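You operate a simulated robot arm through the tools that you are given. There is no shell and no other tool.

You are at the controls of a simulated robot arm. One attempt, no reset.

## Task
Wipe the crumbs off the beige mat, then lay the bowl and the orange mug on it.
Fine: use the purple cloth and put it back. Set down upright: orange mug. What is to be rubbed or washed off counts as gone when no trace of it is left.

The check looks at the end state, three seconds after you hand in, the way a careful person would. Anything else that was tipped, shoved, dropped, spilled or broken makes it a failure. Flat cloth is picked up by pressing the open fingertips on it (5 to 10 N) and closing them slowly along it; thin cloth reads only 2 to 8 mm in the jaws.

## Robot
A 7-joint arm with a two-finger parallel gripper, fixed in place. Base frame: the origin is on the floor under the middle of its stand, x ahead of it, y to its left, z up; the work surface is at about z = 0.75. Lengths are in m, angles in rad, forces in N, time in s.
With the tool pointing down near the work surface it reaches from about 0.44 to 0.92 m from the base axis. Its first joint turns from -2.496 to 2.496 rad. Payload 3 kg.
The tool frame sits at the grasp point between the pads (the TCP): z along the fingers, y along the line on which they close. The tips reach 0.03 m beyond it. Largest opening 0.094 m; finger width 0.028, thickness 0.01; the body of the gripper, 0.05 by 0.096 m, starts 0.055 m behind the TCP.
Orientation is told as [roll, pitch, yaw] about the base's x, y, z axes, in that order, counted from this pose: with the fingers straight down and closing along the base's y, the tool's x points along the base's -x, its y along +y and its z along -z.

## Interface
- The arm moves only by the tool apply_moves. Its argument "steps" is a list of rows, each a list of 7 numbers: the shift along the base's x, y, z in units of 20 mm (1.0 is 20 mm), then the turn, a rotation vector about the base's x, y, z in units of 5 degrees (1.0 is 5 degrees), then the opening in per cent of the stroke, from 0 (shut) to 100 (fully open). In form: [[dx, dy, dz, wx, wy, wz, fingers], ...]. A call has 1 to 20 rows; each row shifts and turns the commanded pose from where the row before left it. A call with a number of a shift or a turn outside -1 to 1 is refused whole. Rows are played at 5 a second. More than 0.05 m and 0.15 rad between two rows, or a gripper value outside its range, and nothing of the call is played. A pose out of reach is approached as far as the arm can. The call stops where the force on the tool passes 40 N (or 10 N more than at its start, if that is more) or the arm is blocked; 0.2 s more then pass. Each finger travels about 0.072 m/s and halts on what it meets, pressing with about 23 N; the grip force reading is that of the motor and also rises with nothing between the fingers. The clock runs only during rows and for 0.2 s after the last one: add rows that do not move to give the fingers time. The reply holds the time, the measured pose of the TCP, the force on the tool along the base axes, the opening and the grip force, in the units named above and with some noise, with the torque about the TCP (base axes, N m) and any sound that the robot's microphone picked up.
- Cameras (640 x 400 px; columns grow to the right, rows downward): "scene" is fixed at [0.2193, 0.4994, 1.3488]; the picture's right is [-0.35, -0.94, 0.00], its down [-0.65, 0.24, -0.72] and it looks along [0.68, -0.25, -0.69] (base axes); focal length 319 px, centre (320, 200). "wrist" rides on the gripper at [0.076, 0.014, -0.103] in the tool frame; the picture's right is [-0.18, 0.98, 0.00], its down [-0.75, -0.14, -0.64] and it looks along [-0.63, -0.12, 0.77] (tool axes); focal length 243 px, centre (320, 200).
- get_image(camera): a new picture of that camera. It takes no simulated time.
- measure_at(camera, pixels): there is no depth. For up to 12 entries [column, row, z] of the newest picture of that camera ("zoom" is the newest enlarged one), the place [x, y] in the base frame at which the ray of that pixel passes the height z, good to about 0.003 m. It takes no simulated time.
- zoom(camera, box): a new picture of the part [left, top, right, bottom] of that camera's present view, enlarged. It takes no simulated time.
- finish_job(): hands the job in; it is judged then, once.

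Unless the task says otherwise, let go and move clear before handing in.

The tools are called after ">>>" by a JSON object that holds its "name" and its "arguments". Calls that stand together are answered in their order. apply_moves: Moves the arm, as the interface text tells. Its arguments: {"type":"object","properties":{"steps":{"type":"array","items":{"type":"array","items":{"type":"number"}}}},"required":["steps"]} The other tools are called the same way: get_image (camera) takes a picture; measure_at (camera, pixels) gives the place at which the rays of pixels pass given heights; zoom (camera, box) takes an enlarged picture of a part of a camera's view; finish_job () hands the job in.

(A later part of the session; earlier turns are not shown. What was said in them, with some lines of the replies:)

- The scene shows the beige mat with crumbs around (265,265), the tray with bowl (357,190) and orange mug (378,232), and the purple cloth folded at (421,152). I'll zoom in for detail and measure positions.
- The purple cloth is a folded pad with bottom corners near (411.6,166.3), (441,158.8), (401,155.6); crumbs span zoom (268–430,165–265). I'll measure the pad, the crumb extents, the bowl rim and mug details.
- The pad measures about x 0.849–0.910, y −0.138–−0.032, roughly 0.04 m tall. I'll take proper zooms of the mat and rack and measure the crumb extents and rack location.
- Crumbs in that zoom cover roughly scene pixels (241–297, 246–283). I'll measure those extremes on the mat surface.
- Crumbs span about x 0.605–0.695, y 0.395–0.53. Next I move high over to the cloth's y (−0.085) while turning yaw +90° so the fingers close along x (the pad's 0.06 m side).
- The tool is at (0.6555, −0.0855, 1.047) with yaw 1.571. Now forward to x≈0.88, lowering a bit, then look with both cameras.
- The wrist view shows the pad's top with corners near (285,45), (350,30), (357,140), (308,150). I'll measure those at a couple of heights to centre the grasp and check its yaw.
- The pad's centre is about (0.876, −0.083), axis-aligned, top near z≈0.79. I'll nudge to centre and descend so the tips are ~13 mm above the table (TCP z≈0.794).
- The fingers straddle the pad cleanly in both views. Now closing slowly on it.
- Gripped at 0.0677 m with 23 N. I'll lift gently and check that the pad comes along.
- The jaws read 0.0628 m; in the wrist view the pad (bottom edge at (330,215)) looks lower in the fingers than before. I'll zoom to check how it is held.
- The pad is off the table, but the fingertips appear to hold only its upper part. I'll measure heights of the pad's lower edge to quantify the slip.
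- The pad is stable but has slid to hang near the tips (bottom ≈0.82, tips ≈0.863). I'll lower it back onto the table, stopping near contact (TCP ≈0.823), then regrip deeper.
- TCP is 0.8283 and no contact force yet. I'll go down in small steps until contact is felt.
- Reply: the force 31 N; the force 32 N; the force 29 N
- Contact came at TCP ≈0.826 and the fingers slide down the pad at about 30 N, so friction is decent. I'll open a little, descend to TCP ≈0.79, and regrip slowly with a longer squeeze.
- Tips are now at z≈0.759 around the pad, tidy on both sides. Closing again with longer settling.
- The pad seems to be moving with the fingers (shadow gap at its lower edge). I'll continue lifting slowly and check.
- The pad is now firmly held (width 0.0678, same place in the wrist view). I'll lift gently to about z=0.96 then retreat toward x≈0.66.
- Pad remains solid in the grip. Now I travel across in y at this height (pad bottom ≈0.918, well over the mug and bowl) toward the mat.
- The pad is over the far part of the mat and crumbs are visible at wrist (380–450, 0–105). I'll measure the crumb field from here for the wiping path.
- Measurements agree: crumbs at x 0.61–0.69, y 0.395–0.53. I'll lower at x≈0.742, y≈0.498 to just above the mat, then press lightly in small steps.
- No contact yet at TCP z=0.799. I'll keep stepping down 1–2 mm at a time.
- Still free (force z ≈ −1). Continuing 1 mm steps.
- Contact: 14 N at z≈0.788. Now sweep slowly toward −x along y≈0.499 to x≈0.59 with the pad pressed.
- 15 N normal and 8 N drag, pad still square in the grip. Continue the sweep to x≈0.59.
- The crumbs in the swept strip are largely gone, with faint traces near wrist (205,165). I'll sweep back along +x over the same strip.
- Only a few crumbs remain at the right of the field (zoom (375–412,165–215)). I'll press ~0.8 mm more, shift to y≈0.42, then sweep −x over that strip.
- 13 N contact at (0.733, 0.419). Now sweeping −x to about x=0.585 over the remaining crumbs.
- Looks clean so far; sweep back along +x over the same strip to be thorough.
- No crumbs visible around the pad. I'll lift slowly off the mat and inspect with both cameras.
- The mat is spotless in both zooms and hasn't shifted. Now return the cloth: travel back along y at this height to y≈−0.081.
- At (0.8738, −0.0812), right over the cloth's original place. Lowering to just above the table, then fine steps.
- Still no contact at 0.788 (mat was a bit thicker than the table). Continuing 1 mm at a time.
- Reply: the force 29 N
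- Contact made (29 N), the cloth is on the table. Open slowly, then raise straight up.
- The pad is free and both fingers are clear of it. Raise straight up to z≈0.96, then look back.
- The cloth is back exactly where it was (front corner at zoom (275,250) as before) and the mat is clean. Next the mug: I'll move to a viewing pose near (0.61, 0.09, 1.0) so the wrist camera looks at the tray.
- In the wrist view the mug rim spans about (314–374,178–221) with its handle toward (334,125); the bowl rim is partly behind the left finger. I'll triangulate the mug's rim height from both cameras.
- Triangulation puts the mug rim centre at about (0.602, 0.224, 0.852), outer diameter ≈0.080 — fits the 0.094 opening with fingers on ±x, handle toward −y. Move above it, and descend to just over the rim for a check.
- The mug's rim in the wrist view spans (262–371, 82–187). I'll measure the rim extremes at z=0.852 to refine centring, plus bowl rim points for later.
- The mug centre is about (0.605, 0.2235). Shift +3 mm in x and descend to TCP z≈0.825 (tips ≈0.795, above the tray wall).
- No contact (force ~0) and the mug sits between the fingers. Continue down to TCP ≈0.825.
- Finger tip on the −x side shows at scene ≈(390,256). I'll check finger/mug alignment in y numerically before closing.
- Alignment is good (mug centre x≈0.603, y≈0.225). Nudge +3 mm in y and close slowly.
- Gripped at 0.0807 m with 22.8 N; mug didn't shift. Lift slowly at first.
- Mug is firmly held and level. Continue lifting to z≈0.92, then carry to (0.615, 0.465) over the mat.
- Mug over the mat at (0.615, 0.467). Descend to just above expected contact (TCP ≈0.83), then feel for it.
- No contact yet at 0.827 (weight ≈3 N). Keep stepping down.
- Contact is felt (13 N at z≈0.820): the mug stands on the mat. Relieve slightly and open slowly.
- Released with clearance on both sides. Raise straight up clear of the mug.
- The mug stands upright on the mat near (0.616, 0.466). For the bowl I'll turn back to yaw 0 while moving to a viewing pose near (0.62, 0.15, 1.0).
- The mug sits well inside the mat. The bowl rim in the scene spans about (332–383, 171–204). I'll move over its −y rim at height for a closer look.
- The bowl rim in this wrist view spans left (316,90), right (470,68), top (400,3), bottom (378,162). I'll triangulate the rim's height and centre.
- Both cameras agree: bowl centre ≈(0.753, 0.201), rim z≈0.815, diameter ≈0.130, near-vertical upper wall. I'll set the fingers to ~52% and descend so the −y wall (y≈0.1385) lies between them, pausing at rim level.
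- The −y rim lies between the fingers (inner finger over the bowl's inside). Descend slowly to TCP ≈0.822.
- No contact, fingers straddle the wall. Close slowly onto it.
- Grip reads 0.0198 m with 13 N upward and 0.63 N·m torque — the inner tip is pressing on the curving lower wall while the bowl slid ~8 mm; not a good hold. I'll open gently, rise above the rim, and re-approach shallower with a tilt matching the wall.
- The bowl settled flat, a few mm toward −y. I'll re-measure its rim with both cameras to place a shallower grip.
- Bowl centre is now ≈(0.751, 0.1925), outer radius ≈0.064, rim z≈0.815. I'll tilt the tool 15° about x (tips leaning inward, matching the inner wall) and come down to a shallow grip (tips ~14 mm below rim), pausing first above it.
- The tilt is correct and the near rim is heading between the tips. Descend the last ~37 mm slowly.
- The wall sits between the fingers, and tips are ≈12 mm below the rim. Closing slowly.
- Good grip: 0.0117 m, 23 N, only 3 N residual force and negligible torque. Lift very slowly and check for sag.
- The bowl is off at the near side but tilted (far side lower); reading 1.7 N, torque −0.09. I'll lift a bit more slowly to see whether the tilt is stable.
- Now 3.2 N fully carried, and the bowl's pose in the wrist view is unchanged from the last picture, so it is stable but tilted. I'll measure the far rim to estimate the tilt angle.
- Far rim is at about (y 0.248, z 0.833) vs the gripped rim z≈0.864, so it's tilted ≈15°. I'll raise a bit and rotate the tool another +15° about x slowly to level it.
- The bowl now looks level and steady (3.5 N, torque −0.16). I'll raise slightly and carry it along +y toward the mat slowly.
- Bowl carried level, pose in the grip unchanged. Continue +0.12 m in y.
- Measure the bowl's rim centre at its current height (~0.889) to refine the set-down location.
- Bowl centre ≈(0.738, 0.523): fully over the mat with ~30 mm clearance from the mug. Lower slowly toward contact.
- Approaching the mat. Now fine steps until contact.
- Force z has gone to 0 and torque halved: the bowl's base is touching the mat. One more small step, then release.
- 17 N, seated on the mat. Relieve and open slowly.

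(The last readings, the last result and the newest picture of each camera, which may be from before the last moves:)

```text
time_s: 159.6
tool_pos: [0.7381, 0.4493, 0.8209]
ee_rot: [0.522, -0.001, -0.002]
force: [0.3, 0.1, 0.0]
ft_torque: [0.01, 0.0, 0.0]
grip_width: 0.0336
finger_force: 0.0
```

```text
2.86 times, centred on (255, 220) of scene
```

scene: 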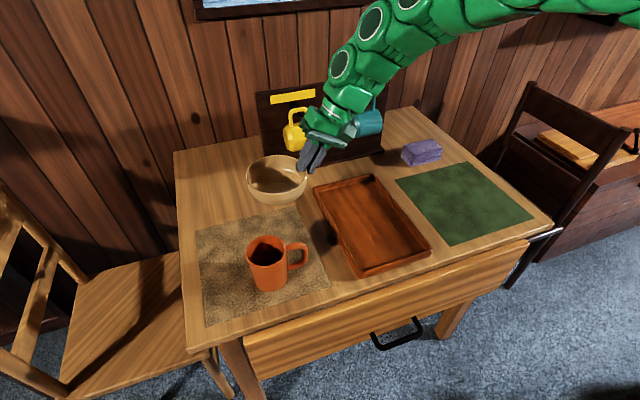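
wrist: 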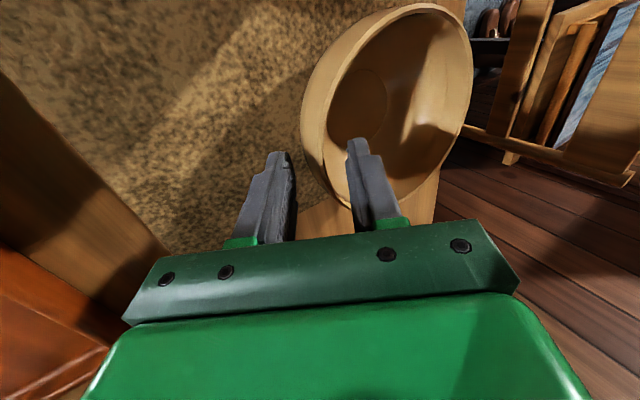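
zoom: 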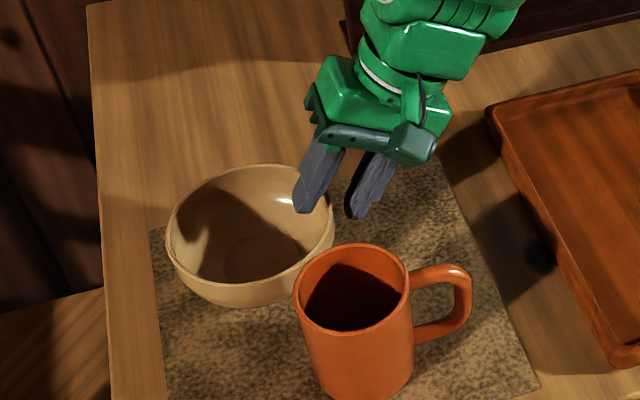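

The bowl stands free on the mat, fingers clear. Retreat along the tool axis (−y, +z).

>>> {"name": "apply_moves", "arguments": {"steps": [[0, -0.15, 0.26, 0, 0, 0, 36], [0, -0.2, 0.35, 0, 0, 0, 36], [0, -0.25, 0.43, 0, 0, 0, 36], [0, -0.25, 0.43, 0, 0, 0, 36], [0, -0.25, 0.6, 0, 0, 0, 36], [0, -0.25, 0.8, 0, 0, 0, 36], [0, -0.25, 0.9, 0, 0, 0, 36], [0, -0.25, 0.9, 0, 0, 0, 36], [0, -0.25, 0.9, 0, 0, 0, 36], [0, -0.25, 0.9, 0, 0, 0, 36], [0, 0, 0.9, -0.5, 0, 0, 36], [0, 0, 0.9, -1, 0, 0, 36], [0, 0, 0, -1, 0, 0, 36], [0, 0, 0, -1, 0, 0, 36], [0, 0, 0, -1, 0, 0, 36], [0, 0, 0, -1, 0, 0, 36], [0, 0, 0, -0.5, 0, 0, 36], [0, 0, 0, 0, 0, 0, 36]]}}

>>> {"name": "get_image", "arguments": {"camera": "scene"}}

>>> {"name": "zoom", "arguments": {"camera": "scene", "box": [180, 180, 340, 330]}}

```text
time_s: 163.4
tool_pos: [0.7374, 0.4027, 0.9894]
ee_rot: [0.0, 0.001, -0.002]
force: [1.0, -0.3, -0.7]
ft_torque: [0.02, 0.0, -0.02]
grip_width: 0.0337
finger_force: 0.1
```

```text
taken
```

scene: 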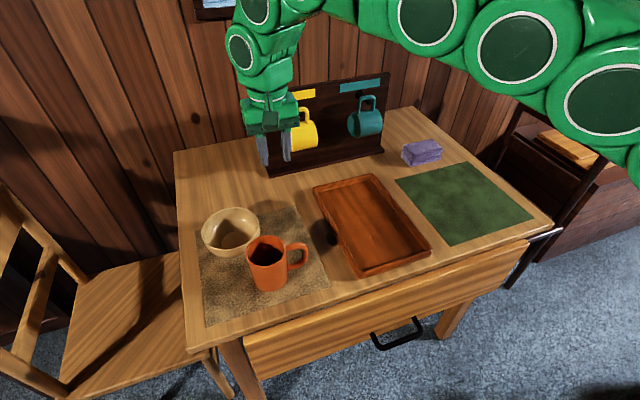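

```text
2.67 times, centred on (260, 255) of scene
```

zoom: 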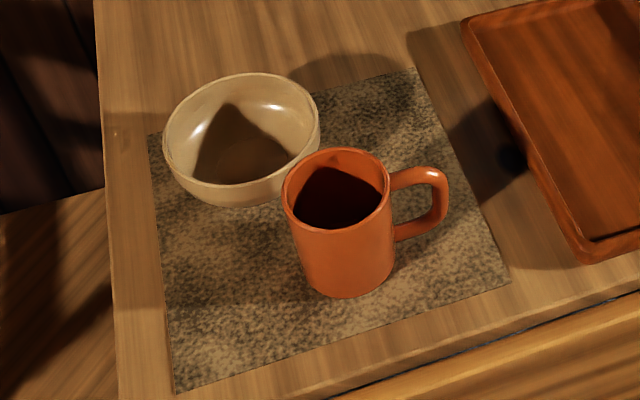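

Both items stand on the mat. I'll verify the bowl's footprint against the mat edges numerically and check the mat with the wrist camera.

>>> {"name": "measure_at", "arguments": {"camera": "scene", "pixels": [[201.1, 232.5, 0.806], [260, 228.8, 0.806], [230, 207.4, 0.806], [229.3, 250.1, 0.806], [196, 230, 0.752], [296, 206, 0.752], [332, 286, 0.752], [206, 326, 0.752]]}}

>>> {"name": "get_image", "arguments": {"camera": "wrist"}}

```text
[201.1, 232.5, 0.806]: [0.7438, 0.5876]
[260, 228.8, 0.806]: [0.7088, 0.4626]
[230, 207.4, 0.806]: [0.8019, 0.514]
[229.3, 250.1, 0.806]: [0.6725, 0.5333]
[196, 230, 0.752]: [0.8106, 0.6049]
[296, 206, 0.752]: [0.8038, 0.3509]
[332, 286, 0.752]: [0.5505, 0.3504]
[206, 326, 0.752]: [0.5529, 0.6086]
```

```text
taken
```

wrist: 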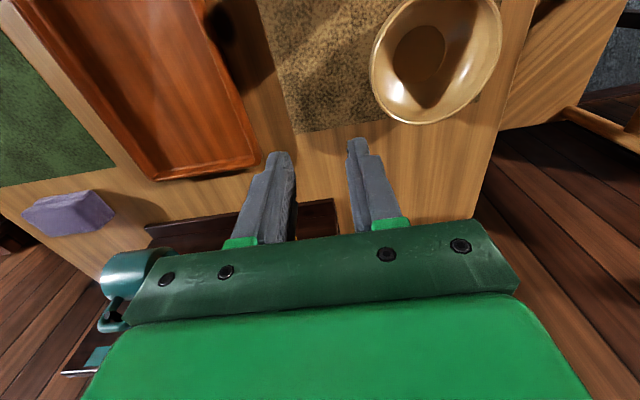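

Bowl rim spans x 0.672–0.802, y 0.46–0.588, all within the mat (x 0.55–0.81, y 0.35–0.605). I'll move the arm clear toward its start pose and do a last check of everything.

>>> {"name": "apply_moves", "arguments": {"steps": [[-0.2, -0.5, 0.4, 0, 0, 0, 50], [-0.4, -0.9, 0.5, 0, 0, 0, 60], [-0.4, -0.9, 0.5, 0, 0, 0, 70], [-0.4, -0.9, 0.5, 0, 0, 0, 80], [-0.4, -0.9, 0.5, 0, 0, 0, 90], [-0.4, -0.9, 0.4, 0, 0, 0, 100], [-0.4, -0.9, 0, 0, 0, 0, 100], [-0.4, -0.9, 0, 0, 0, 0, 100], [-0.4, -0.9, 0, 0, 0, 0, 100], [-0.4, -0.9, 0, 0, 0, 0, 100], [-0.3, -0.9, 0, 0, 0, 0, 100], [0, -0.4, 0, 0, 0, 0, 100], [0, 0, 0, 0, 0, 0, 100]]}}

>>> {"name": "get_image", "arguments": {"camera": "scene"}}

>>> {"name": "zoom", "arguments": {"camera": "scene", "box": [300, 160, 440, 280]}}

>>> {"name": "zoom", "arguments": {"camera": "scene", "box": [180, 190, 340, 330]}}

>>> {"name": "zoom", "arguments": {"camera": "scene", "box": [240, 70, 448, 200]}}

>>> {"name": "get_image", "arguments": {"camera": "wrist"}}

```text
time_s: 166.2
tool_pos: [0.6563, 0.2049, 1.0436]
ee_rot: [0.003, -0.001, 0.001]
force: [0.2, -0.2, -0.7]
ft_torque: [0.02, 0.04, 0.0]
grip_width: 0.094
finger_force: 0.1
```

```text
taken
```

scene: 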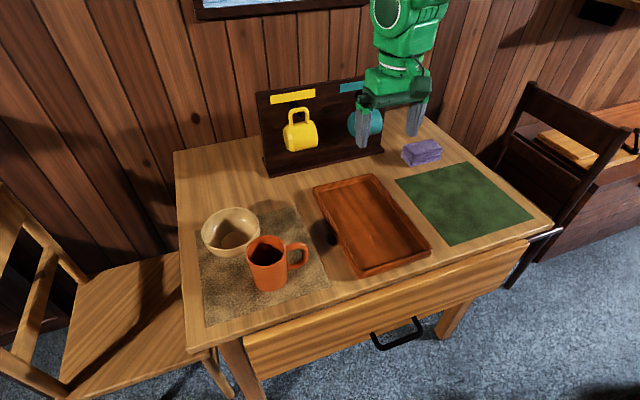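

```text
3.33 times, centred on (370, 220) of scene
```

zoom: 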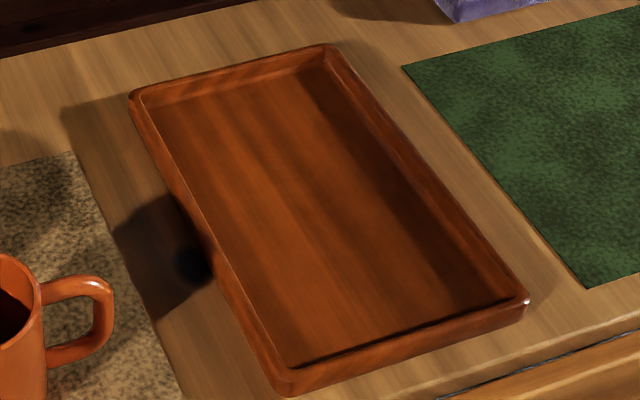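

```text
2.86 times, centred on (260, 260) of scene
```

zoom: 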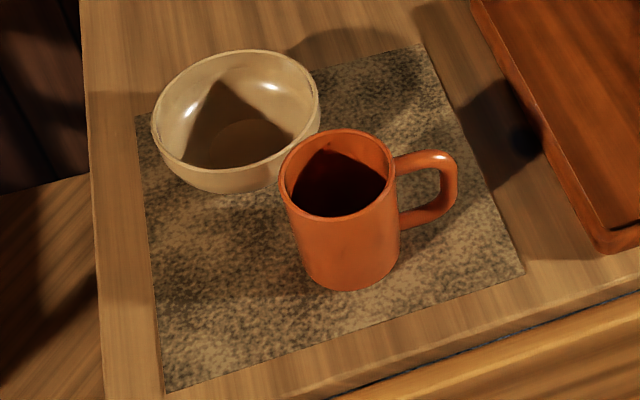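

```text
3.08 times, centred on (344, 135) of scene
```

zoom: 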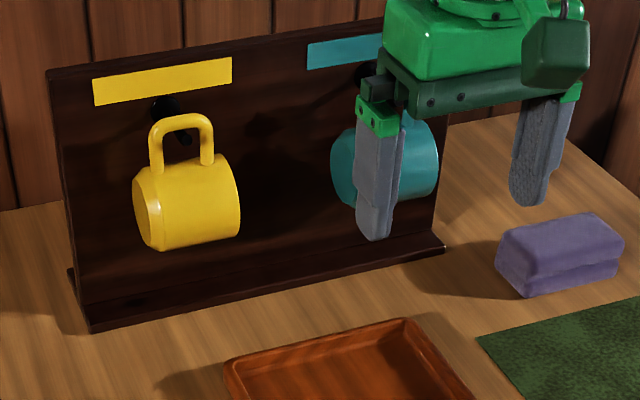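

```text
taken
```

wrist: 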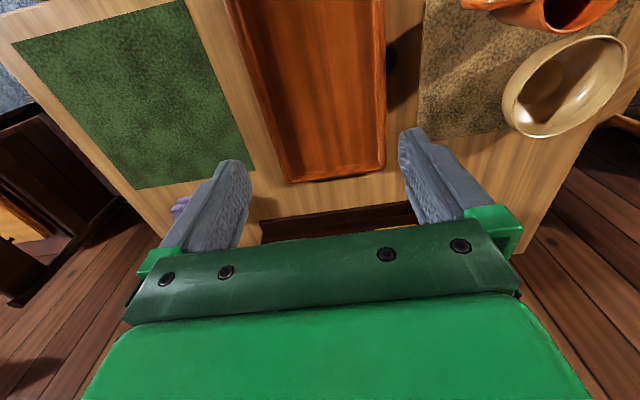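

The tray corners at (287,395), (528,300) and (130,92) in the zoom match the first picture. The rack mugs and green mat haven't moved, and the cloth is back in its place. The beige mat shows no crumbs; the bowl stands at scene (230,230) and the mug is upright at (268,263), both fully on it. The gripper is empty and clear, so I'm handing in.

>>> {"name": "finish_job", "arguments": {}}

```text
The job is handed in.
```

The job is handed in. The crumbs are wiped off the beige mat with no trace left in the close-ups. The bowl and the orange mug both stand fully on the mat, with the mug upright.

- **Cloth:** I wiped with the purple cloth and put it back in its original spot. On the first lift it slipped to the fingertips, so I set it back on the table and gripped it lower. It held after that and did not fall.
- **Bowl:** My first grip on the rim was poor and slid the bowl a few millimetres inside the tray, so I let go and gripped the rim again at a tilt. It hung at about 15° as it came up; I levelled it before carrying it and setting it down.
- **Everything else:** The tray, the green mat and the mugs on the rack look unmoved next to the first pictures. The gripper is open and clear of the table.
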